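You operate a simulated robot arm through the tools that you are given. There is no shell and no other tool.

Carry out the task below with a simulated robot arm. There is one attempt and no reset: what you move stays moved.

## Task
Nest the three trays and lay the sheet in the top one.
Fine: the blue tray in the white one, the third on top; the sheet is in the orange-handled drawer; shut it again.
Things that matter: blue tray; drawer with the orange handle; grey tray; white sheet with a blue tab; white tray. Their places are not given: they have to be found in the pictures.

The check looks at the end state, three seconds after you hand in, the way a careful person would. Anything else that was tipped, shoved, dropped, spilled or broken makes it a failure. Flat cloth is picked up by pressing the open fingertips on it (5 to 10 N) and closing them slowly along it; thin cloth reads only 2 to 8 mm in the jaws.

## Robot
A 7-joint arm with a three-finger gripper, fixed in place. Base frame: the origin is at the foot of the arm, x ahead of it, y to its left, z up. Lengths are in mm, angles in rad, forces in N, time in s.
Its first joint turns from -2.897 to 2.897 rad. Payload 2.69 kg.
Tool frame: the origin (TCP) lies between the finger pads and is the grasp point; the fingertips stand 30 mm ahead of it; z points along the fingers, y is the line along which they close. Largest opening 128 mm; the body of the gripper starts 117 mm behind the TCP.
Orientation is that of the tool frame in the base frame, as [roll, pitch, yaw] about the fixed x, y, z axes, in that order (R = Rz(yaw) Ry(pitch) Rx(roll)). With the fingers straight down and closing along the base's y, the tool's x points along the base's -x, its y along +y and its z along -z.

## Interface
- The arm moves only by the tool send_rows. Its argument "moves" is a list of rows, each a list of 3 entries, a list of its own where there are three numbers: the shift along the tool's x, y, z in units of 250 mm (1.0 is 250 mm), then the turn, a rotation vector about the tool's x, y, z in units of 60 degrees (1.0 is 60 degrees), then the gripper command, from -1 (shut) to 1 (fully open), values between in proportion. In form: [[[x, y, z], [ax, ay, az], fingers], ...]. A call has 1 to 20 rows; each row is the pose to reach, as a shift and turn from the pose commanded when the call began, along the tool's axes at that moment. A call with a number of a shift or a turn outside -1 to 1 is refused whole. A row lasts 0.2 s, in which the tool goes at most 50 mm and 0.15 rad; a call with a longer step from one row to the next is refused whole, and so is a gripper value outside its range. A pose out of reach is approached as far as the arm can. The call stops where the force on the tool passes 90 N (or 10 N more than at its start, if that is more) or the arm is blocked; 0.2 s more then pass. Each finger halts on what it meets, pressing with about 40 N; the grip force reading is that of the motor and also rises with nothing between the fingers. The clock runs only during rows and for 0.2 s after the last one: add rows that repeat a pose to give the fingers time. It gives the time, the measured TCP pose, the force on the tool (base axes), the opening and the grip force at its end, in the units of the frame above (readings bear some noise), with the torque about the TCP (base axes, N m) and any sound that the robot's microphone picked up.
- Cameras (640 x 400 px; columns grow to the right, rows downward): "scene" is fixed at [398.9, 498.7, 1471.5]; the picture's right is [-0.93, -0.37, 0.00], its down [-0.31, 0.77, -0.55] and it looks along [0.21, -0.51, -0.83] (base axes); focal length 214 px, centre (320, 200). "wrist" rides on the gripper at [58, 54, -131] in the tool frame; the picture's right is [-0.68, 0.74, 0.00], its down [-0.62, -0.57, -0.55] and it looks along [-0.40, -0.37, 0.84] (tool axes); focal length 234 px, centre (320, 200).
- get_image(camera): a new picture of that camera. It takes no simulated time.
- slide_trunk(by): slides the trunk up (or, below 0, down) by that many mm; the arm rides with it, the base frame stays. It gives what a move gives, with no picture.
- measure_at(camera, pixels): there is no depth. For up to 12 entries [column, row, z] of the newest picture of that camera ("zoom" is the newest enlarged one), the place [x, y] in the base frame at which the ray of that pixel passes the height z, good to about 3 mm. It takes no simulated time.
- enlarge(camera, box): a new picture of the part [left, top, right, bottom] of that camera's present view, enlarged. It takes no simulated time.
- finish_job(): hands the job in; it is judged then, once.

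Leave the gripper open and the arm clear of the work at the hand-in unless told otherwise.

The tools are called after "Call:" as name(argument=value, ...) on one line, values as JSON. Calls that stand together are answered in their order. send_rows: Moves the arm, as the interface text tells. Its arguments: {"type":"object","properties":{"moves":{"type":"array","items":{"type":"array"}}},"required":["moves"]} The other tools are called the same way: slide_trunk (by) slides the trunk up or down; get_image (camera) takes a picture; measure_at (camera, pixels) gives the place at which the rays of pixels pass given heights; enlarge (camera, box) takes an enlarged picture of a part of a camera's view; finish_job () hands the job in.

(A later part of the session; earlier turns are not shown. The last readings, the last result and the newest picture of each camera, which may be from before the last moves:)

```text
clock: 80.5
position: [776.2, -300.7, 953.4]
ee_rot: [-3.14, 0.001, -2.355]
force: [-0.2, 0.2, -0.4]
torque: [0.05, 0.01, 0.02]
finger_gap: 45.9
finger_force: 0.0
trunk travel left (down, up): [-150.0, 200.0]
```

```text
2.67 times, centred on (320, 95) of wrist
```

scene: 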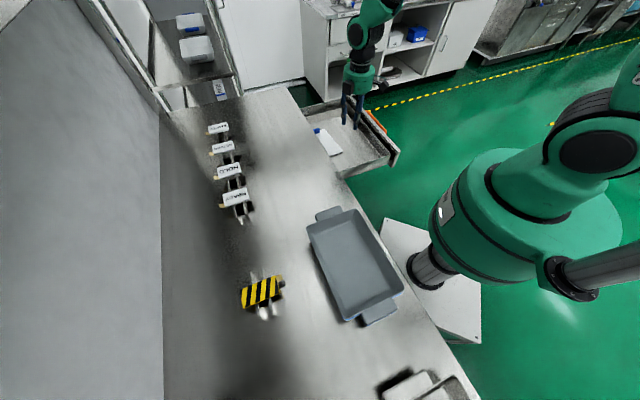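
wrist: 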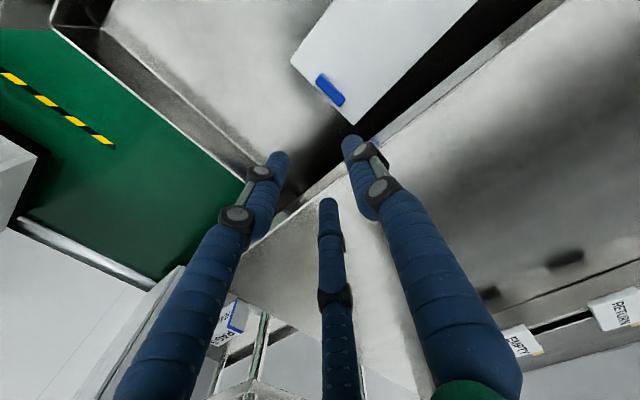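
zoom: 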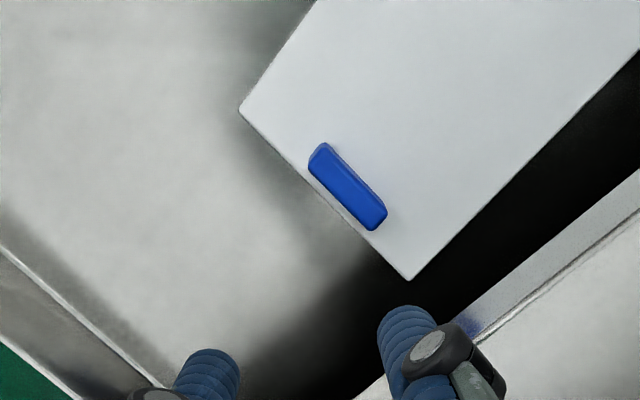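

A clear view now: the tab is an upright blue block near the middle of the −m edge. I'll measure the sheet corners and the tab.

Call:
measure_at(camera="zoom", pixels=[[240, 108, 764], [410, 279, 764], [325, 145, 785], [383, 210, 785], [310, 170, 764], [370, 229, 764], [347, 185, 785], [347, 185, 775], [310, 155, 785], [378, 229, 785]])

Call:
measure_at(camera="wrist", pixels=[[350, 190, 886], [420, 100, 886], [440, 110, 886], [385, 125, 886]])

Call:
enlarge(camera="scene", box=[300, 110, 370, 165])

```text
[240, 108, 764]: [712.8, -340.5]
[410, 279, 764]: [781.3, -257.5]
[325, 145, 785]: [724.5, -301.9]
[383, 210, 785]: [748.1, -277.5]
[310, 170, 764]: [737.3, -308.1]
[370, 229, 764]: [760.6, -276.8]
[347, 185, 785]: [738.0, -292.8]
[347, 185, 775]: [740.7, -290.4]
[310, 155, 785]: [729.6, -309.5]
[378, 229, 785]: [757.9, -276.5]
```

```text
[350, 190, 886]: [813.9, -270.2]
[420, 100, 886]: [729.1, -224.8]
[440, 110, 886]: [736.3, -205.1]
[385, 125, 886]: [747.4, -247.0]
```

```text
7.27 times, centred on (335, 138) of scene
```

zoom: 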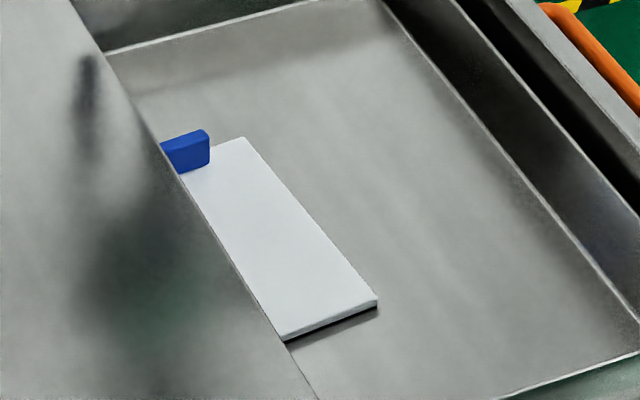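

Tab centre is about n=317, m=-729: 40 mm long, roughly 9 mm thick and about 25 mm tall. The sheet is about 107×181 mm, turned 5.3°. I'll align the tool with the sheet (−5.3°), go above the tab, and lower to z≈880 with a 40 mm opening.

Call:
send_rows(moves=[[[0.0384, 0.06, 0.03], [0, 0, -0.044], -0.375], [[0.0768, 0.12, 0.08], [0, 0, -0.0883], -0.375], [[0.0768, 0.12, 0.18], [0, 0, -0.0883], -0.375], [[0.0768, 0.12, 0.27], [0, 0, -0.0883], -0.375], [[0.0768, 0.12, 0.29], [0, 0, -0.0883], -0.375], [[0.0768, 0.12, 0.29], [0, 0, -0.0883], -0.375]])

Call:
get_image(camera="wrist")

Call:
enlarge(camera="wrist", box=[230, 100, 410, 240])

Call:
enlarge(camera="scene", box=[290, 90, 370, 165])

```text
clock: 81.9
position: [741.9, -292.3, 881.3]
ee_rot: [-3.138, 0.0, -2.262]
force: [-0.2, 1.1, 0.3]
torque: [-0.02, -0.05, 0.01]
finger_gap: 40.0
finger_force: 0.0
trunk travel left (down, up): [-150.0, 200.0]
```

```text
taken
```

wrist: 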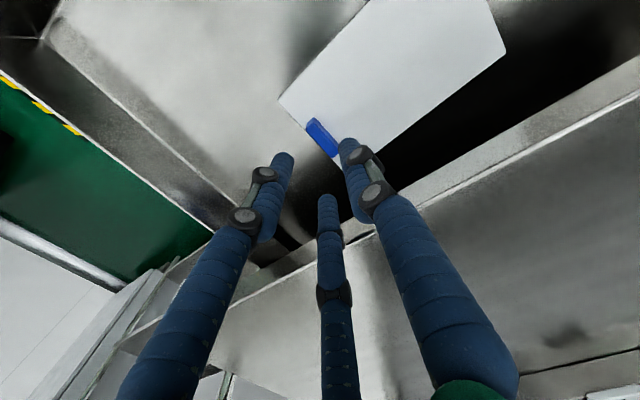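

```text
2.86 times, centred on (320, 170) of wrist
```

zoom: 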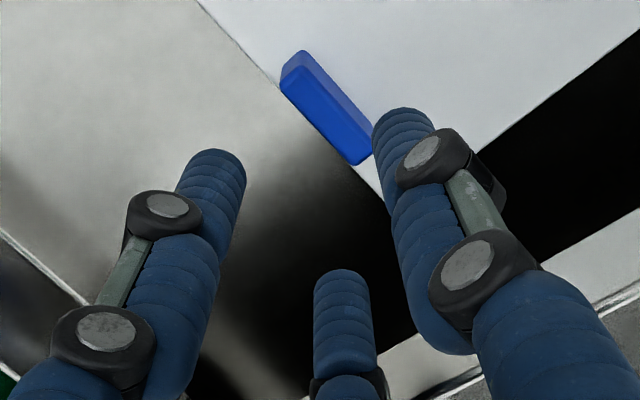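

```text
5.33 times, centred on (330, 128) of scene
```

zoom: 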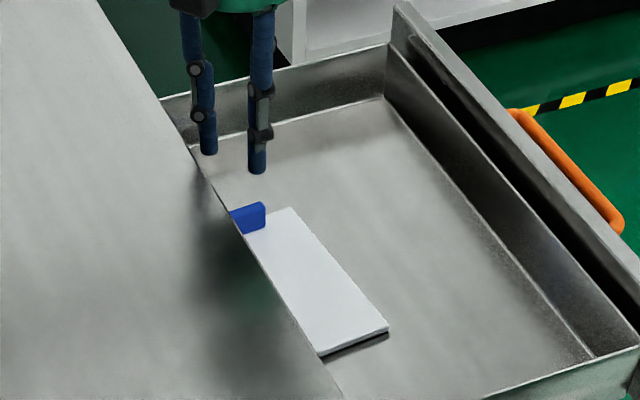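

I'll measure the tab's top face from this closer view.

Call:
measure_at(camera="zoom", pixels=[[325, 115, 785], [325, 115, 790], [284, 80, 788], [352, 163, 788], [303, 62, 788], [372, 145, 788], [375, 130, 764], [302, 48, 764], [270, 75, 764], [385, 205, 764]])

```text
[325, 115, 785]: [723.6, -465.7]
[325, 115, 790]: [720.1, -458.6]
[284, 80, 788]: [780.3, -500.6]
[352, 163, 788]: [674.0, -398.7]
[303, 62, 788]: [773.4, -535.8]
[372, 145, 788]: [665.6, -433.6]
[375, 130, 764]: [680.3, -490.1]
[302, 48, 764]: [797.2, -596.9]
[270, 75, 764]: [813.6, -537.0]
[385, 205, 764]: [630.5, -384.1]
```

That used the scene enlargement; I'll re-enlarge the wrist view and measure again.

Call:
enlarge(camera="wrist", box=[230, 100, 410, 240])

Call:
measure_at(camera="zoom", pixels=[[325, 115, 785], [325, 115, 790], [284, 80, 788], [352, 163, 788], [303, 62, 788], [372, 145, 788], [375, 130, 764], [302, 48, 764], [270, 75, 764], [385, 205, 764]])

```text
2.86 times, centred on (320, 170) of wrist
```

zoom: 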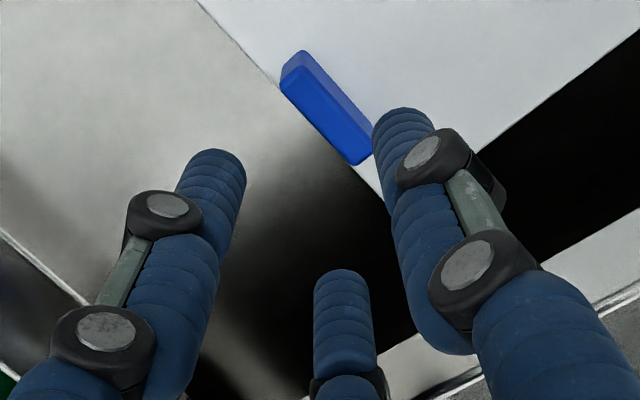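

```text
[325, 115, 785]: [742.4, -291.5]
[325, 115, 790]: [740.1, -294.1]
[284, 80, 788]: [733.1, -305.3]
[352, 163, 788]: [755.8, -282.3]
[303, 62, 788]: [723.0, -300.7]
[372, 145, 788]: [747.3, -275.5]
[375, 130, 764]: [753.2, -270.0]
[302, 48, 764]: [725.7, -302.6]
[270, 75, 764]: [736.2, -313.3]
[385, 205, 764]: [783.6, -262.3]
```

Tab top centre is at n≈317.5, m≈-728.8, which matches the TCP placement. I'll lower 58 mm, to just above the tab top, then check the picture.

Call:
send_rows(moves=[[[0, 0, 0.06], [0, 0, 0], -0.375], [[0, 0, 0.12], [0, 0, 0], -0.375], [[0, 0, 0.18], [0, 0, 0], -0.375], [[0, 0, 0.22], [0, 0, 0], -0.375], [[0, 0, 0.232], [0, 0, 0], -0.375], [[0, 0, 0.232], [0, 0, 0], -0.375]])

Call:
enlarge(camera="wrist", box=[230, 100, 410, 240])

Call:
enlarge(camera="scene", box=[290, 90, 370, 165])

```text
clock: 83.3
position: [741.2, -291.8, 822.8]
ee_rot: [-3.138, 0.002, -2.262]
force: [-0.8, -0.2, 0.2]
torque: [0.0, 0.01, -0.03]
finger_gap: 39.9
finger_force: 0.0
trunk travel left (down, up): [-150.0, 200.0]
```

```text
2.86 times, centred on (320, 170) of wrist
```

zoom: 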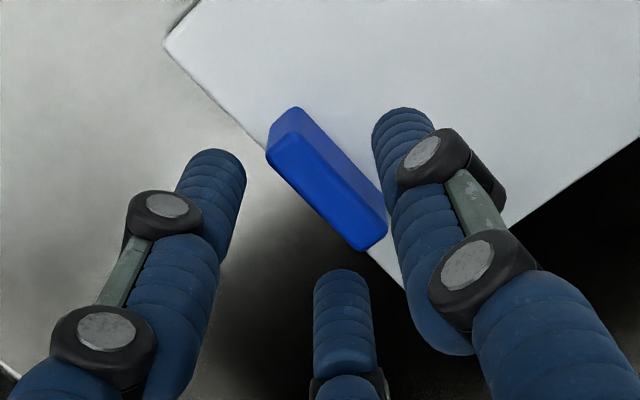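

```text
5.33 times, centred on (330, 128) of scene
```

zoom: 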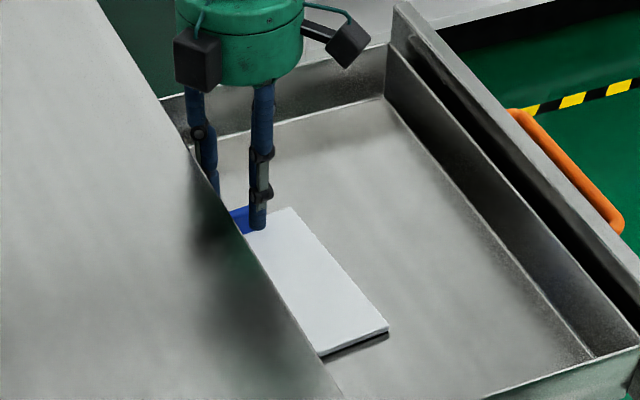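

The tab lies between the pair and the single finger. I'll lower another 20 mm slowly.

Call:
send_rows(moves=[[[0, 0, 0.02], [0, 0, 0], -0.375], [[0, 0, 0.04], [0, 0, 0], -0.375], [[0, 0, 0.06], [0, 0, 0], -0.375], [[0, 0, 0.08], [0, 0, 0], -0.375], [[0, 0, 0.08], [0, 0, 0], -0.375]])

Call:
enlarge(camera="wrist", box=[230, 100, 410, 240])

```text
clock: 84.5
position: [741.2, -293.0, 803.6]
ee_rot: [-3.139, 0.003, -2.262]
force: [0.6, 0.0, 0.7]
torque: [0.02, 0.02, 0.02]
finger_gap: 39.7
finger_force: 0.1
trunk travel left (down, up): [-150.0, 200.0]
```

```text
2.86 times, centred on (320, 170) of wrist
```

zoom: 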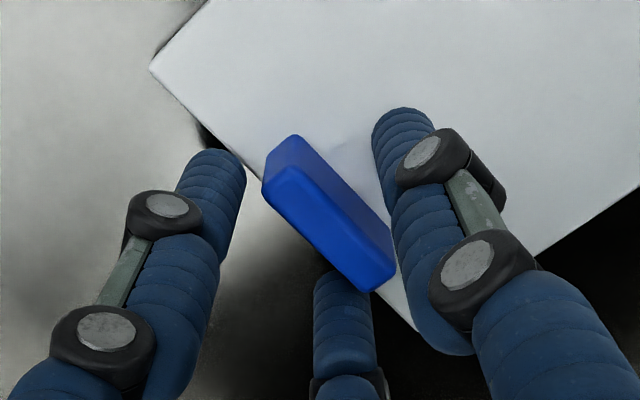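

No contact so far, and the tab is well inside the jaws. I'll close gently.

Call:
send_rows(moves=[[[0, 0, 0], [0, 0, 0], -0.5], [[0, 0, 0], [0, 0, 0], -0.62], [[0, 0, 0], [0, 0, 0], -0.72], [[0, 0, 0], [0, 0, 0], -0.82], [[0, 0, 0], [0, 0, 0], -0.92], [[0, 0, 0], [0, 0, 0], -1], [[0, 0, 0], [0, 0, 0], -1], [[0, 0, 0], [0, 0, 0], -1]])

Call:
enlarge(camera="wrist", box=[230, 60, 410, 240])

```text
clock: 86.3
position: [740.5, -292.2, 802.5]
ee_rot: [-3.14, 0.002, -2.261]
force: [0.7, -0.4, -0.1]
torque: [0.08, 0.09, -0.04]
finger_gap: 19.2
finger_force: 39.8
trunk travel left (down, up): [-150.0, 200.0]
```

```text
2.22 times, centred on (320, 150) of wrist
```

zoom: 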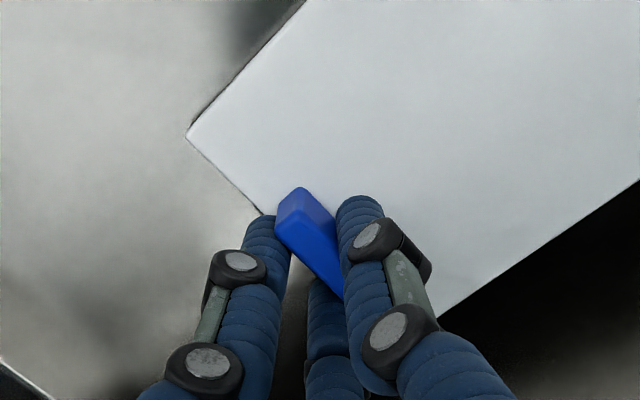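

The tab is gripped (19 mm gap, 40 N). I'll lift 20 mm slowly and check how the sheet hangs.

Call:
send_rows(moves=[[[0, 0, -0.01], [0, 0, 0], -1], [[0, 0, -0.025], [0, 0, 0], -1], [[0, 0, -0.045], [0, 0, 0], -1], [[0, 0, -0.065], [0, 0, 0], -1], [[0, 0, -0.08], [0, 0, 0], -1], [[0, 0, -0.08], [0, 0, 0], -1]])

Call:
get_image(camera="wrist")

Call:
enlarge(camera="scene", box=[290, 90, 370, 165])

```text
clock: 87.7
position: [740.8, -291.7, 824.2]
ee_rot: [-3.138, 0.002, -2.262]
force: [-0.1, -0.3, -0.6]
torque: [-0.02, 0.0, -0.01]
finger_gap: 18.9
finger_force: 39.9
trunk travel left (down, up): [-150.0, 200.0]
```

```text
taken
```

wrist: 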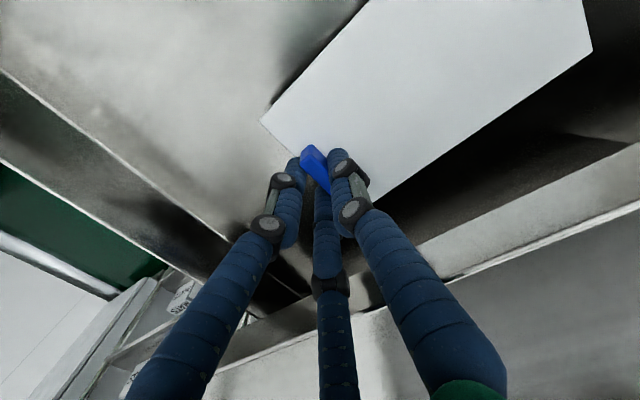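

```text
5.33 times, centred on (330, 128) of scene
```

zoom: 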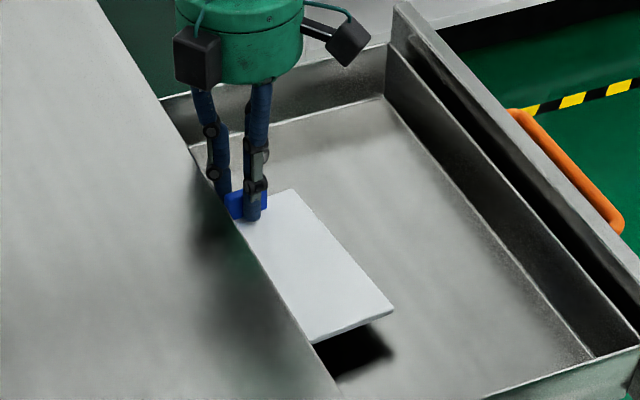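

The sheet lifts level, held firmly by the tab. Its far edge is only about 4 mm from the bench edge, so I'll first move 45 mm outward, then rise about 195 mm.

Call:
send_rows(moves=[[[0.05, 0.0046, 0], [0, 0, 0], -1], [[0.12, 0.011, 0], [0, 0, 0], -1], [[0.179, 0.0166, 0], [0, 0, 0], -1], [[0.179, 0.0166, -0.05], [0, 0, 0], -1], [[0.179, 0.0166, -0.15], [0, 0, 0], -1], [[0.179, 0.0166, -0.27], [0, 0, 0], -1], [[0.179, 0.0166, -0.4], [0, 0, 0], -1], [[0.179, 0.0166, -0.53], [0, 0, 0], -1], [[0.179, 0.0166, -0.66], [0, 0, 0], -1], [[0.179, 0.0166, -0.76], [0, 0, 0], -1], [[0.179, 0.0166, -0.79], [0, 0, 0], -1], [[0.179, 0.0166, -0.79], [0, 0, 0], -1]])

Call:
get_image(camera="wrist")

Call:
get_image(camera="scene")

```text
clock: 90.3
position: [710.5, -323.7, 1022.0]
ee_rot: [-3.138, 0.002, -2.261]
force: [0.2, 0.2, -0.3]
torque: [-0.04, -0.05, 0.0]
finger_gap: 18.8
finger_force: 40.0
trunk travel left (down, up): [-150.0, 200.0]
```

```text
taken
```

wrist: 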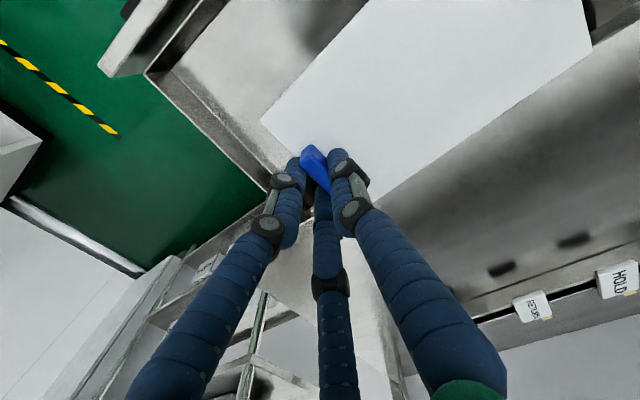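

```text
taken
```

scene: 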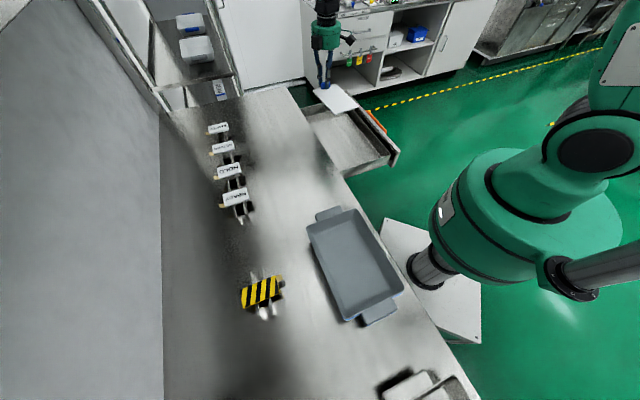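

The sheet hangs level. I'll carry it toward the stack in three legs while turning it 5.3° back to line up with the tray.

Call:
send_rows(moves=[[[-0.02, 0.04, 0], [0, 0, 0.015], -1], [[-0.06, 0.12, 0], [0, 0, 0.03], -1], [[-0.11, 0.23, 0], [0, 0, 0.045], -1], [[-0.17, 0.36, 0], [0, 0, 0.06], -1], [[-0.23, 0.49, 0], [0, 0, 0.075], -1], [[-0.29, 0.61, 0], [0, 0, 0.0883], -1], [[-0.34, 0.71, 0], [0, 0, 0.0883], -1], [[-0.362, 0.758, 0], [0, 0, 0.0883], -1], [[-0.362, 0.758, 0], [0, 0, 0.0883], -1]])

Call:
send_rows(moves=[[[-0.015, 0.04, 0], [0, 0, 0], -1], [[-0.045, 0.12, 0], [0, 0, 0], -1], [[-0.085, 0.23, 0], [0, 0, 0], -1], [[-0.135, 0.36, 0], [0, 0, 0], -1], [[-0.185, 0.49, 0], [0, 0, 0], -1], [[-0.23, 0.62, 0], [0, 0, 0], -1], [[-0.27, 0.73, 0], [0, 0, 0], -1], [[-0.291, 0.788, 0], [0, 0, 0], -1], [[-0.291, 0.788, 0], [0, 0, 0], -1]])

Call:
get_image(camera="wrist")

Call:
get_image(camera="scene")

```text
clock: 92.3
position: [619.6, -134.9, 1019.2]
ee_rot: [-3.138, 0.003, -2.356]
force: [0.2, -0.2, -0.2]
torque: [-0.02, -0.05, -0.02]
finger_gap: 18.7
finger_force: 40.0
trunk travel left (down, up): [-150.0, 200.0]
```

```text
clock: 94.3
position: [533.1, 59.1, 1020.0]
ee_rot: [-3.138, 0.002, -2.354]
force: [-0.3, 0.2, -0.3]
torque: [-0.03, 0.0, 0.02]
finger_gap: 19.1
finger_force: 40.4
trunk travel left (down, up): [-150.0, 200.0]
```

```text
taken
```

wrist: 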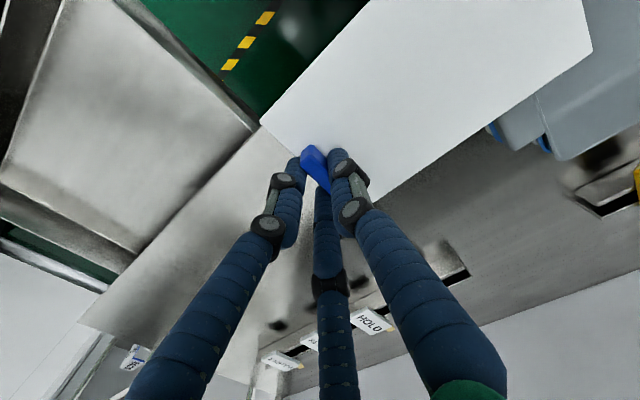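

```text
taken
```

scene: 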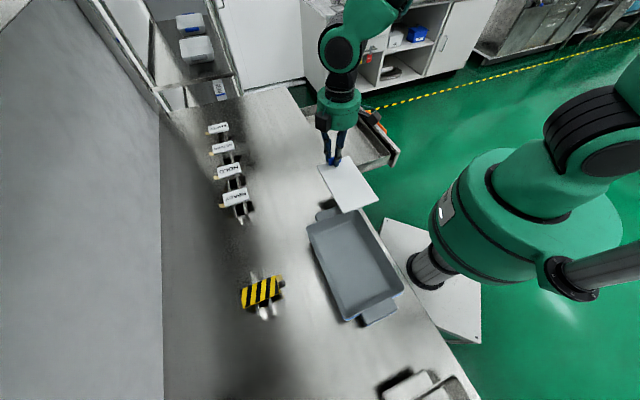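

I'll measure the sheet in hand (top z≈981) and the grey tray's rim and floor in the scene view.

Call:
enlarge(camera="scene", box=[290, 140, 420, 240])

Call:
measure_at(camera="zoom", pixels=[[320, 200, 981]])

Call:
enlarge(camera="scene", box=[295, 200, 425, 335])

```text
4.00 times, centred on (355, 190) of scene
```

zoom: 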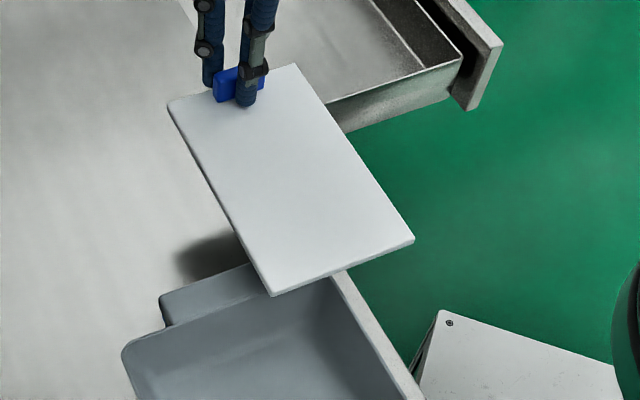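

```text
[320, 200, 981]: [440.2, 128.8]
```

```text
2.96 times, centred on (360, 268) of scene
```

zoom: 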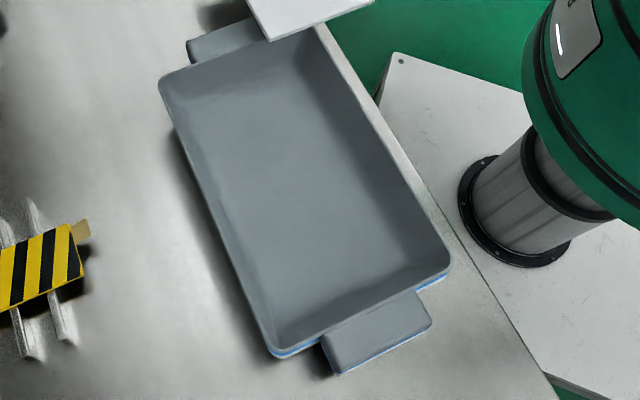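

Call:
measure_at(camera="scene", pixels=[[317, 166, 981], [349, 156.25, 981], [378.5, 199.5, 981], [343, 213.75, 981]])

Call:
measure_at(camera="zoom", pixels=[[176, 128, 947], [215, 228, 947], [248, 308, 947], [340, 66, 947], [385, 141, 947], [430, 218, 947], [165, 78, 947], [230, 52, 947], [300, 350, 947], [365, 318, 947], [430, 285, 947]])

```text
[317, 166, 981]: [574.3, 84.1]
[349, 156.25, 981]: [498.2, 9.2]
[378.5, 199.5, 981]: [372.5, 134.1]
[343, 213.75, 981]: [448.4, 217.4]
```

```text
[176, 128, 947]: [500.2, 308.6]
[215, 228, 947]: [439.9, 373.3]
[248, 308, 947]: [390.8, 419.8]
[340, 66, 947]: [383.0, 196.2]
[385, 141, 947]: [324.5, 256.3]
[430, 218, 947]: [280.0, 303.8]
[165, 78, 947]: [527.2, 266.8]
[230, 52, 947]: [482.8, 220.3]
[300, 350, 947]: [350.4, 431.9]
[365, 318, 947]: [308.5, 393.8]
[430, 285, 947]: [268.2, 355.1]
```

The sheet centre is about (n −3, m +80) from the TCP, and the grey tray centre is n≈492, m≈-62.5. I'll make the last leg so the sheet ends over the tray with a 4 mm bias toward +m for finger room.

Call:
send_rows(moves=[[[-0.015, 0.04, 0], [0, 0, 0], -1], [[-0.045, 0.12, 0], [0, 0, 0], -1], [[-0.085, 0.23, 0], [0, 0, 0], -1], [[-0.135, 0.36, 0], [0, 0, 0], -1], [[-0.185, 0.49, 0], [0, 0, 0], -1], [[-0.235, 0.62, 0], [0, 0, 0], -1], [[-0.28, 0.73, 0], [0, 0, 0], -1], [[-0.306, 0.787, 0], [0, 0, 0], -1], [[-0.306, 0.787, 0], [0, 0, 0], -1], [[-0.306, 0.787, 0], [0, 0, 0], -1]])

Call:
get_image(camera="wrist")

Call:
enlarge(camera="scene", box=[295, 180, 425, 335])

```text
clock: 96.5
position: [446.7, 248.3, 1019.0]
ee_rot: [-3.138, 0.002, -2.354]
force: [-0.7, -0.1, -0.6]
torque: [-0.02, 0.0, 0.0]
finger_gap: 18.9
finger_force: 40.0
trunk travel left (down, up): [-150.0, 200.0]
```

```text
taken
```

wrist: 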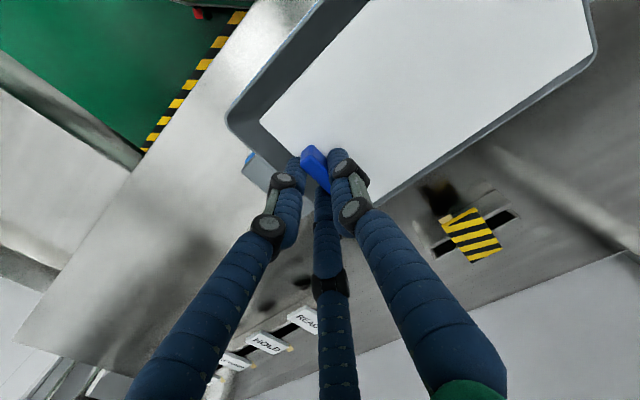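

```text
2.58 times, centred on (360, 258) of scene
```

zoom: 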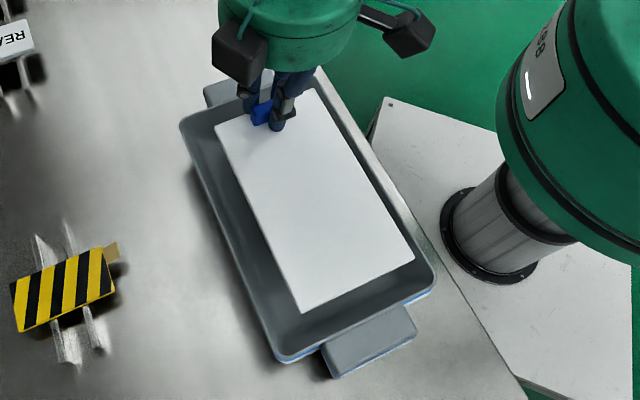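

The sheet is over the tray. I'll measure the sheet (z≈980) and the rim (z≈947) in this picture.

Call:
measure_at(camera="zoom", pixels=[[215, 123, 980], [414, 257, 980], [303, 312, 980], [255, 210, 980], [370, 180, 980], [360, 285, 980], [181, 125, 947], [432, 285, 947], [283, 360, 947], [225, 245, 947], [400, 215, 947], [365, 322, 947]])

Call:
measure_at(camera="wrist", pixels=[[261, 119, 980], [591, 53, 980], [383, 199, 980], [227, 117, 947], [597, 60, 947]])

```text
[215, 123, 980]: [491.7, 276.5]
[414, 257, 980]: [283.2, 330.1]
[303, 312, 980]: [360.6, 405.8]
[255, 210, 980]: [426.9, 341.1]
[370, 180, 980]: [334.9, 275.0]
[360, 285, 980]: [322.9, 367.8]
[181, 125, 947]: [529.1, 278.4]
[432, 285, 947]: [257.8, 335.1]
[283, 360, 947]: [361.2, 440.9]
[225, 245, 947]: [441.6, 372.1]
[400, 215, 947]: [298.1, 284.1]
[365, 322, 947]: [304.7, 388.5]
```

```text
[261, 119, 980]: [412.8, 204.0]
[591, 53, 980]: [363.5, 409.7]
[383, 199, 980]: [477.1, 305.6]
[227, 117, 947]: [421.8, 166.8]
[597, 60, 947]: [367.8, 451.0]
```

The sheet centre is about 5 mm toward −n of the tray centre and well placed in m. I'll shift 4 mm in +n and lower 50 mm, then step down carefully.

Call:
send_rows(moves=[[[-0.016, 0, 0], [0, 0, 0], -1], [[-0.016, 0, 0.04], [0, 0, 0], -1], [[-0.016, 0, 0.09], [0, 0, 0], -1], [[-0.016, 0, 0.14], [0, 0, 0], -1], [[-0.016, 0, 0.18], [0, 0, 0], -1], [[-0.016, 0, 0.2], [0, 0, 0], -1], [[-0.016, 0, 0.2], [0, 0, 0], -1]])

Call:
get_image(camera="wrist")

Call:
enlarge(camera="scene", box=[295, 180, 425, 335])

```text
clock: 98.1
position: [451.0, 252.7, 969.1]
ee_rot: [-3.138, 0.001, -2.355]
force: [-0.4, 0.4, -0.2]
torque: [-0.03, -0.04, 0.01]
finger_gap: 19.3
finger_force: 40.5
trunk travel left (down, up): [-150.0, 200.0]
```

```text
taken
```

wrist: 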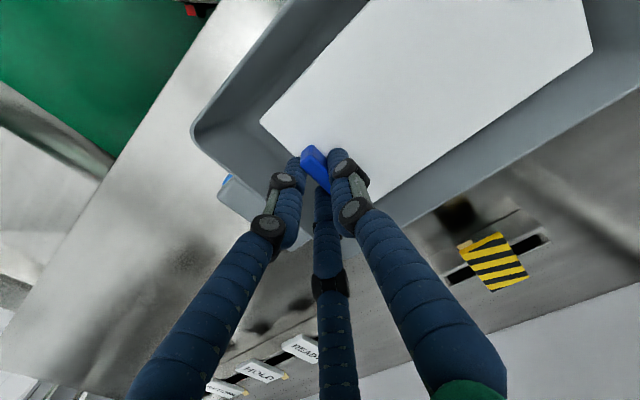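

```text
2.58 times, centred on (360, 258) of scene
```

zoom: 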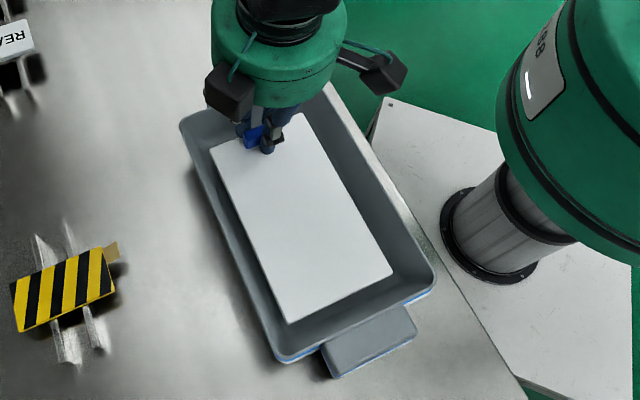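

Placement looks balanced. I'll lower 12 mm and then by 2 mm steps, watching the force.

Call:
send_rows(moves=[[[0, 0, 0.016], [0, 0, 0], -1], [[0, 0, 0.032], [0, 0, 0], -1], [[0, 0, 0.048], [0, 0, 0], -1], [[0, 0, 0.048], [0, 0, 0], -1]])

Call:
send_rows(moves=[[[0, 0, 0.008], [0, 0, 0], -1], [[0, 0, 0.016], [0, 0, 0], -1], [[0, 0, 0.016], [0, 0, 0], -1]])

Call:
enlarge(camera="wrist", box=[180, 40, 420, 250])

```text
clock: 99.1
position: [450.4, 254.3, 957.5]
ee_rot: [-3.14, 0.002, -2.354]
force: [-1.0, 0.3, -1.1]
torque: [-0.05, -0.03, 0.02]
finger_gap: 19.0
finger_force: 39.7
trunk travel left (down, up): [-150.0, 200.0]
```

```text
clock: 99.9
position: [450.3, 253.6, 954.2]
ee_rot: [-3.136, 0.003, -2.355]
force: [0.2, -2.6, 17.0]
torque: [-0.15, 0.48, 0.07]
finger_gap: 19.1
finger_force: 40.4
trunk travel left (down, up): [-150.0, 200.0]
```

```text
1.90 times, centred on (300, 145) of wrist
```

zoom: 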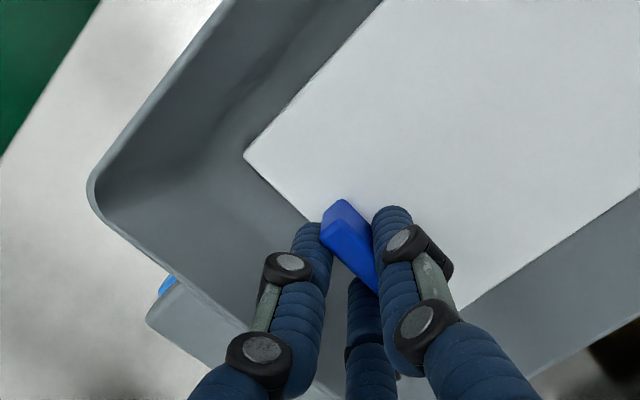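

Contact at z≈954 (17 N up): the sheet has reached the tray floor. I'll ease up 1.5 mm and open gently to about 32 mm.

Call:
send_rows(moves=[[[0, 0, -0.006], [0, 0, 0], -1], [[0, 0, -0.006], [0, 0, 0], -0.66], [[0, 0, -0.006], [0, 0, 0], -0.6], [[0, 0, -0.006], [0, 0, 0], -0.52], [[0, 0, -0.006], [0, 0, 0], -0.5], [[0, 0, -0.006], [0, 0, 0], -0.5]])

Call:
enlarge(camera="wrist", box=[180, 40, 420, 250])

Call:
enlarge(camera="scene", box=[295, 180, 425, 335])

```text
clock: 101.3
position: [449.5, 254.2, 955.2]
ee_rot: [-3.139, 0.002, -2.353]
force: [0.4, -0.2, -0.6]
torque: [0.0, 0.01, -0.02]
finger_gap: 32.1
finger_force: 0.0
trunk travel left (down, up): [-150.0, 200.0]
```

```text
1.90 times, centred on (300, 145) of wrist
```

zoom: 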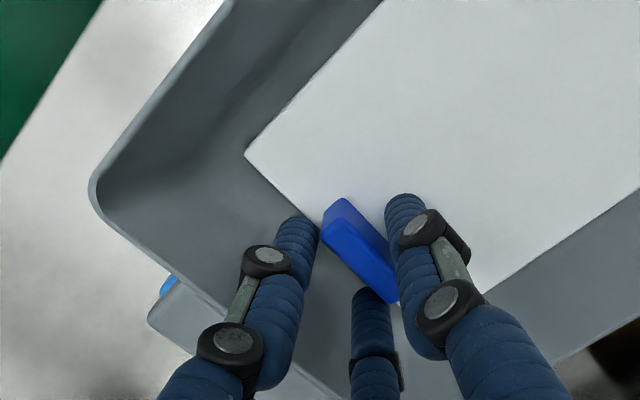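

```text
2.58 times, centred on (360, 258) of scene
```

zoom: 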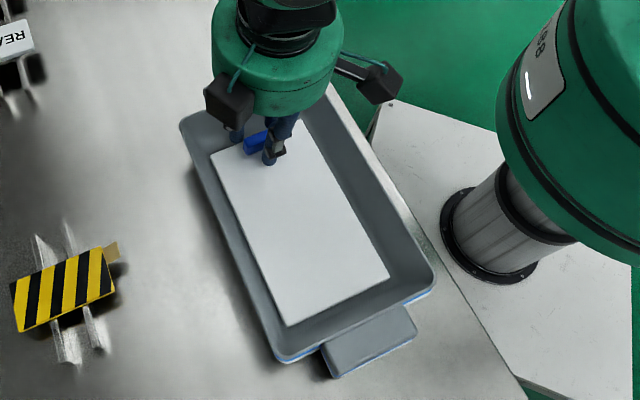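

The sheet lies flat and the jaws are clear of the tab. I'll rise straight up slowly, then higher.

Call:
send_rows(moves=[[[0, 0, -0.02], [0, 0, 0], -0.47], [[0, 0, -0.05], [0, 0, 0], -0.44], [[0, 0, -0.1], [0, 0, 0], -0.44], [[0, 0, -0.18], [0, 0, 0], -0.44], [[0, 0, -0.28], [0, 0, 0], -0.44], [[0, 0, -0.4], [0, 0, 0], -0.44], [[0, 0, -0.52], [0, 0, 0], -0.44], [[0, 0, -0.52], [0, 0, 0], -0.44]])

Call:
get_image(camera="wrist")

Call:
enlarge(camera="scene", box=[295, 180, 425, 335])

```text
clock: 103.1
position: [449.2, 254.7, 1085.8]
ee_rot: [-3.139, 0.004, -2.354]
force: [-0.8, 0.5, -0.1]
torque: [0.01, 0.02, 0.0]
finger_gap: 35.8
finger_force: 0.1
trunk travel left (down, up): [-150.0, 200.0]
```

```text
taken
```

wrist: 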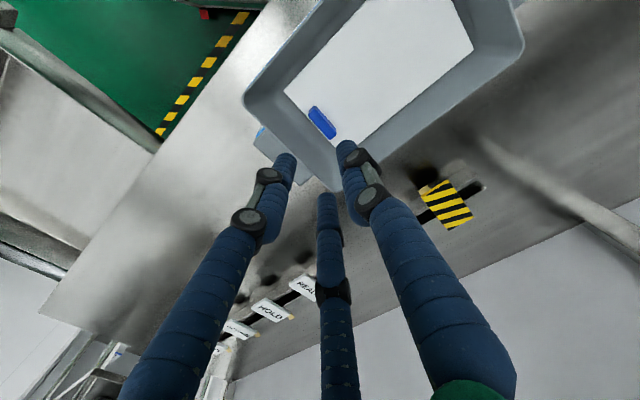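

```text
2.58 times, centred on (360, 258) of scene
```

zoom: 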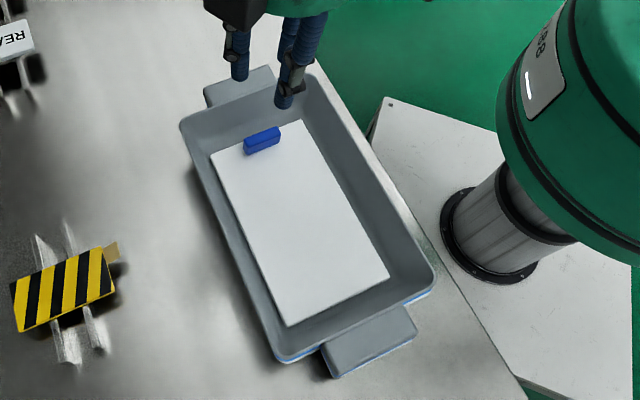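

The sheet lies flat in the grey tray. Now I'll close the drawer by pushing its handle with closed fingers. First I travel at z≈1086 from the stack to the front of the drawer.

Call:
send_rows(moves=[[[0.08, -0.08, 0], [0, 0, 0], -0.6], [[0.2, -0.195, 0], [0, 0, 0], -0.8], [[0.33, -0.32, 0], [0, 0, 0], -1], [[0.46, -0.45, 0], [0, 0, 0], -1], [[0.59, -0.575, 0], [0, 0, 0], -1], [[0.704, -0.687, 0], [0, 0, 0], -1]])

Call:
send_rows(moves=[[[0.11, -0.107, 0], [0, 0, 0], -1], [[0.23, -0.225, 0], [0, 0, 0], -1], [[0.35, -0.342, 0], [0, 0, 0], -1], [[0.47, -0.459, 0], [0, 0, 0], -1], [[0.59, -0.576, 0], [0, 0, 0], -1], [[0.704, -0.687, 0], [0, 0, 0], -1]])

Call:
send_rows(moves=[[[0.11, -0.107, 0], [0, 0, 0], -1], [[0.23, -0.225, 0], [0, 0, 0], -1], [[0.35, -0.342, 0], [0, 0, 0], -1], [[0.47, -0.459, 0], [0, 0, 0], -1], [[0.59, -0.576, 0], [0, 0, 0], -1], [[0.704, -0.687, 0], [0, 0, 0], -1], [[0.704, -0.687, 0], [0, 0, 0], -1]])

Call:
get_image(camera="wrist")

Call:
get_image(camera="scene")

```text
clock: 104.5
position: [444.9, 7.6, 1087.0]
ee_rot: [-3.139, 0.002, -2.354]
force: [0.1, 0.7, -0.5]
torque: [-0.06, 0.02, -0.03]
finger_gap: 1.9
finger_force: 31.0
trunk travel left (down, up): [-150.0, 200.0]
```

```text
clock: 105.9
position: [444.5, -238.0, 1084.2]
ee_rot: [-3.138, 0.002, -2.355]
force: [-0.2, -0.3, 0.2]
torque: [-0.02, -0.01, -0.02]
finger_gap: 2.0
finger_force: 31.4
trunk travel left (down, up): [-150.0, 200.0]
```

```text
clock: 107.5
position: [444.1, -484.0, 1082.6]
ee_rot: [-3.138, 0.003, -2.354]
force: [0.3, -0.9, -1.1]
torque: [0.05, -0.01, 0.0]
finger_gap: 1.9
finger_force: 31.8
trunk travel left (down, up): [-150.0, 200.0]
```

```text
taken
```

wrist: 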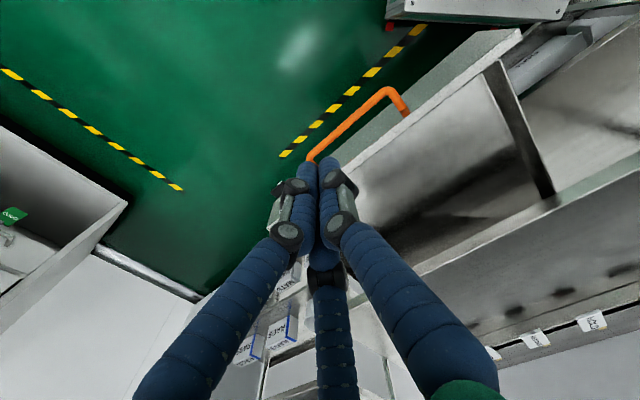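

```text
taken
```

scene: 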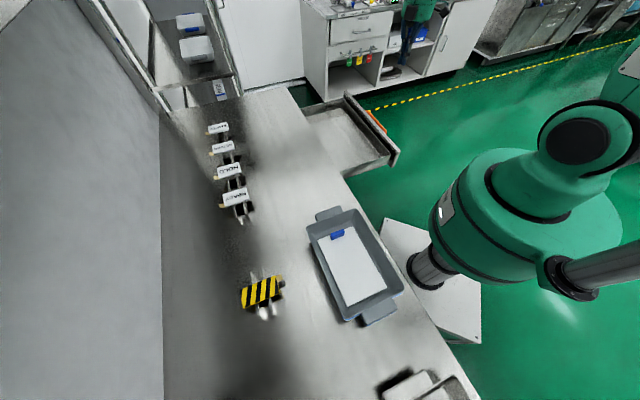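

The stack and sheet look right. I'll measure the handle's present position from the wrist view at z≈812.

Call:
measure_at(camera="wrist", pixels=[[388, 93, 812], [360, 113, 812], [335, 137, 812], [312, 158, 812], [405, 112, 812]])

Call:
enlarge(camera="wrist", box=[260, 60, 460, 220])

```text
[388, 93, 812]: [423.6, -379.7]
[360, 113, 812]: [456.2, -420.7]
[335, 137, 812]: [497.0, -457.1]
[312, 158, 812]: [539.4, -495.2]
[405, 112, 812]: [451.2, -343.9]
```

```text
2.50 times, centred on (360, 140) of wrist
```

zoom: 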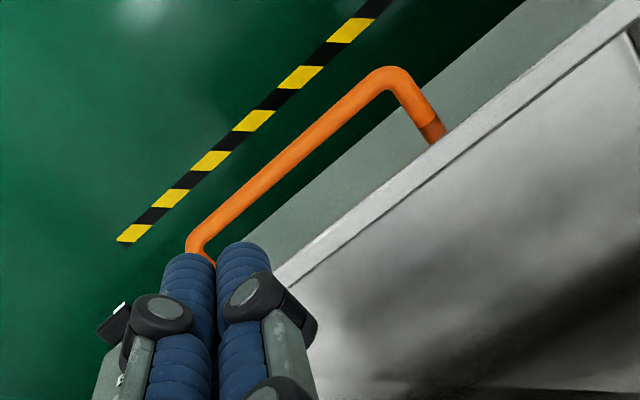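

The bar is at n≈28, and my closed fingers at n≈-28 clear it by about 29 mm. I'll descend to z≈803 in two calls.

Call:
send_rows(moves=[[[0, 0, 0.14], [0, 0, 0], -1], [[0, 0, 0.3], [0, 0, 0], -1], [[0, 0, 0.46], [0, 0, 0], -1], [[0, 0, 0.62], [0, 0, 0], -1], [[0, 0, 0.78], [0, 0, 0], -1], [[0, 0, 0.86], [0, 0, 0], -1], [[0, 0, 0.86], [0, 0, 0], -1]])

Call:
send_rows(moves=[[[0, 0, 0.08], [0, 0, 0], -1], [[0, 0, 0.16], [0, 0, 0], -1], [[0, 0, 0.22], [0, 0, 0], -1], [[0, 0, 0.256], [0, 0, 0], -1], [[0, 0, 0.256], [0, 0, 0], -1]])

Call:
get_image(camera="wrist")

```text
clock: 109.1
position: [443.9, -483.0, 868.4]
ee_rot: [-3.139, 0.003, -2.354]
force: [0.1, 0.2, -0.4]
torque: [0.02, 0.01, 0.02]
finger_gap: 2.1
finger_force: 31.5
trunk travel left (down, up): [-150.0, 200.0]
```

```text
clock: 110.3
position: [442.5, -483.9, 805.5]
ee_rot: [-3.138, 0.002, -2.354]
force: [0.1, -0.3, -0.4]
torque: [0.0, 0.02, 0.0]
finger_gap: 2.1
finger_force: 31.4
trunk travel left (down, up): [-150.0, 200.0]
```

```text
taken
```

wrist: 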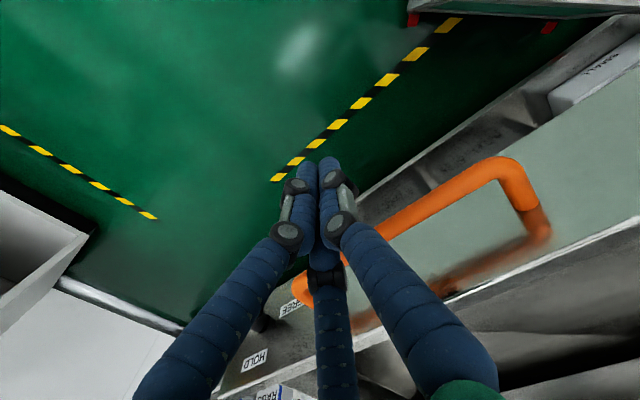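

The fingers are at bar height, in front of it. I'll push in +n slowly: about 225 mm first.

Call:
send_rows(moves=[[[-0.06, 0, 0], [0, 0, 0], -1], [[-0.1, 0, 0], [0, 0, 0], -1], [[-0.13, 0, 0], [0, 0, 0], -1], [[-0.16, 0, 0], [0, 0, 0], -1], [[-0.2, 0, 0], [0, 0, 0], -1], [[-0.26, 0, 0], [0, 0, 0], -1], [[-0.33, 0, 0], [0, 0, 0], -1], [[-0.41, 0, 0], [0, 0, 0], -1], [[-0.49, 0, 0], [0, 0, 0], -1], [[-0.57, 0, 0], [0, 0, 0], -1], [[-0.65, 0, 0], [0, 0, 0], -1], [[-0.73, 0, 0], [0, 0, 0], -1], [[-0.8, 0, 0], [0, 0, 0], -1], [[-0.86, 0, 0], [0, 0, 0], -1], [[-0.9, 0, 0], [0, 0, 0], -1], [[-0.9, 0, 0], [0, 0, 0], -1]])

Call:
get_image(camera="wrist")

Call:
enlarge(camera="scene", box=[270, 70, 430, 190])

```text
clock: 113.7
position: [601.5, -325.7, 805.7]
ee_rot: [-3.138, 0.001, -2.353]
force: [-0.1, -0.7, 0.2]
torque: [0.0, 0.04, 0.05]
finger_gap: 2.1
finger_force: 31.4
trunk travel left (down, up): [-150.0, 200.0]
```

```text
taken
```

wrist: 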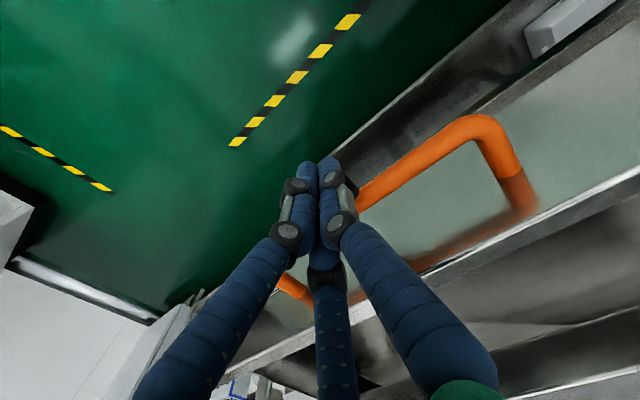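

```text
3.33 times, centred on (350, 130) of scene
```

zoom: 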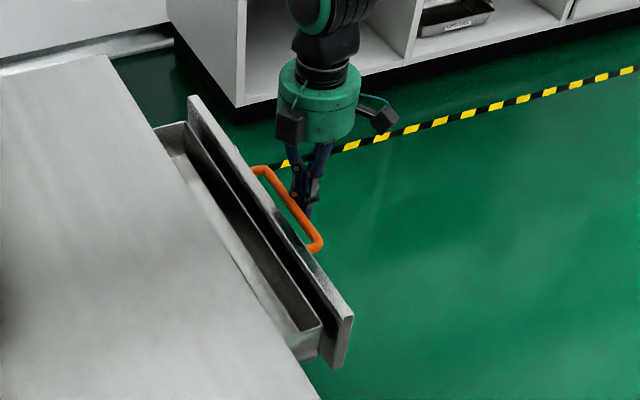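

The drawer follows with almost no force, about 100 mm still to go. I'll push on another 90 mm, then finish slowly.

Call:
send_rows(moves=[[[-0.05, 0, 0], [0, 0, 0], -1], [[-0.12, 0, 0], [0, 0, 0], -1], [[-0.19, 0, 0], [0, 0, 0], -1], [[-0.25, 0, 0], [0, 0, 0], -1], [[-0.3, 0, 0], [0, 0, 0], -1], [[-0.33, 0, 0], [0, 0, 0], -1], [[-0.36, 0, 0], [0, 0, 0], -1], [[-0.36, 0, 0], [0, 0, 0], -1]])

Call:
enlarge(camera="scene", box=[270, 70, 430, 190])

```text
clock: 115.5
position: [664.9, -261.5, 808.7]
ee_rot: [-3.138, 0.0, -2.355]
force: [0.1, -0.4, -0.4]
torque: [-0.01, 0.0, -0.02]
finger_gap: 2.1
finger_force: 31.0
trunk travel left (down, up): [-150.0, 200.0]
```

```text
3.33 times, centred on (350, 130) of scene
```

zoom: 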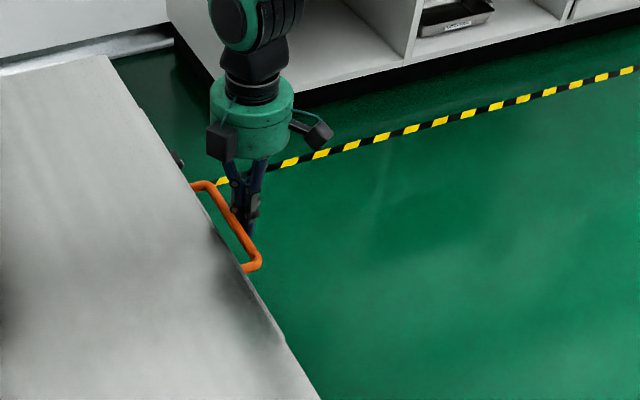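

Nearly shut. I'll push in small steps until the force rises.

Call:
send_rows(moves=[[[-0.016, 0, 0], [0, 0, 0], -1], [[-0.032, 0, 0], [0, 0, 0], -1], [[-0.048, 0, 0], [0, 0, 0], -1], [[-0.048, 0, 0], [0, 0, 0], -1]])

Call:
enlarge(camera="scene", box=[270, 70, 370, 160])

```text
clock: 116.5
position: [673.2, -252.5, 807.3]
ee_rot: [-3.139, 0.002, -2.356]
force: [-0.3, -0.4, 0.6]
torque: [0.0, -0.01, 0.02]
finger_gap: 2.2
finger_force: 31.4
trunk travel left (down, up): [-150.0, 200.0]
```

```text
4.44 times, centred on (320, 115) of scene
```

zoom: 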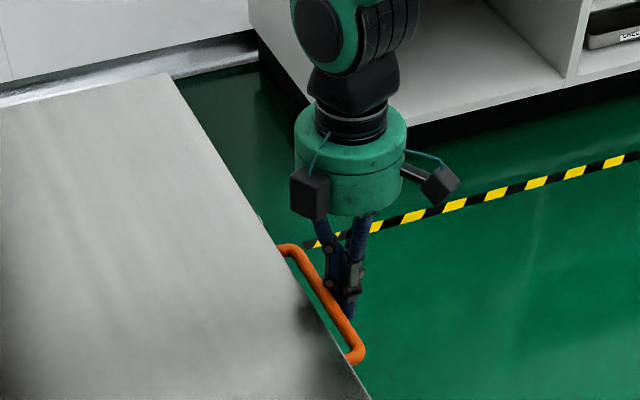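

Call:
send_rows(moves=[[[-0.01, 0, 0], [0, 0, 0], -1], [[-0.02, 0, 0], [0, 0, 0], -1], [[-0.03, 0, 0], [0, 0, 0], -1], [[-0.03, 0, 0], [0, 0, 0], -1]])

Call:
enlarge(camera="scene", box=[270, 70, 370, 160])

```text
clock: 117.5
position: [678.4, -247.8, 806.9]
ee_rot: [-3.139, 0.001, -2.354]
force: [-5.4, -5.8, 1.8]
torque: [0.02, -0.06, -0.08]
finger_gap: 2.1
finger_force: 31.5
trunk travel left (down, up): [-150.0, 200.0]
```

```text
4.44 times, centred on (320, 115) of scene
```

zoom: 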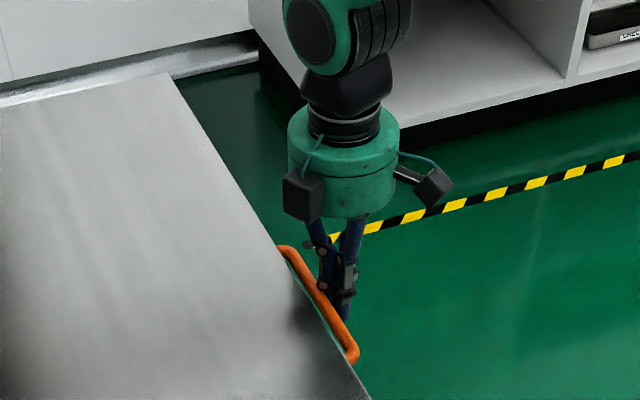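

Resistance of about 8 N begins at n≈304, so the drawer meets its stop. I'll press 3 mm more to be sure it's shut.

Call:
send_rows(moves=[[[-0.006, 0, 0], [0, 0, 0], -1], [[-0.014, 0, 0], [0, 0, 0], -1], [[-0.014, 0, 0], [0, 0, 0], -1]])

Call:
enlarge(camera="scene", box=[270, 70, 370, 160])

Call:
get_image(camera="wrist")

```text
clock: 118.3
position: [679.7, -246.7, 806.3]
ee_rot: [-3.139, 0.003, -2.357]
force: [-31.0, -37.0, 3.7]
torque: [0.08, -0.12, -0.37]
finger_gap: 2.1
finger_force: 31.9
trunk travel left (down, up): [-150.0, 200.0]
```

```text
4.44 times, centred on (320, 115) of scene
```

zoom: 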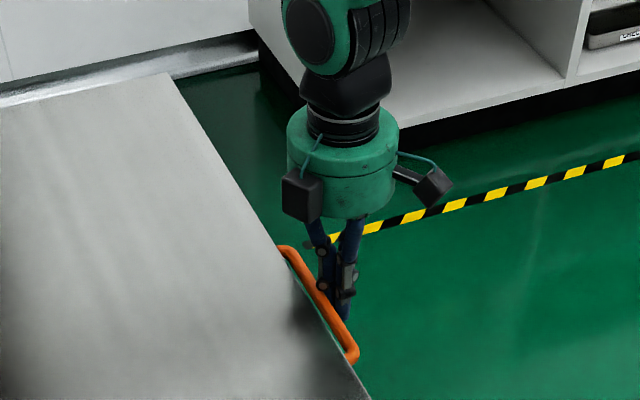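

```text
taken
```

wrist: 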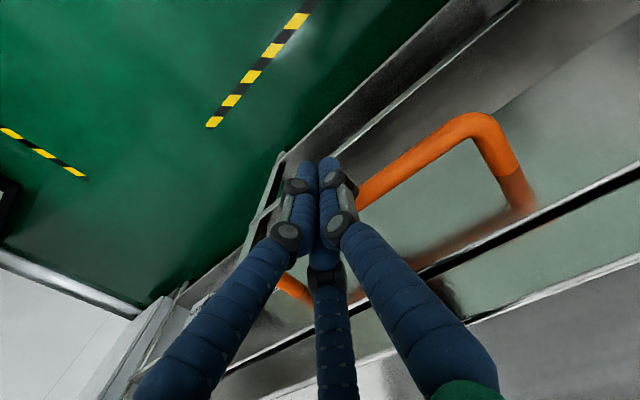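

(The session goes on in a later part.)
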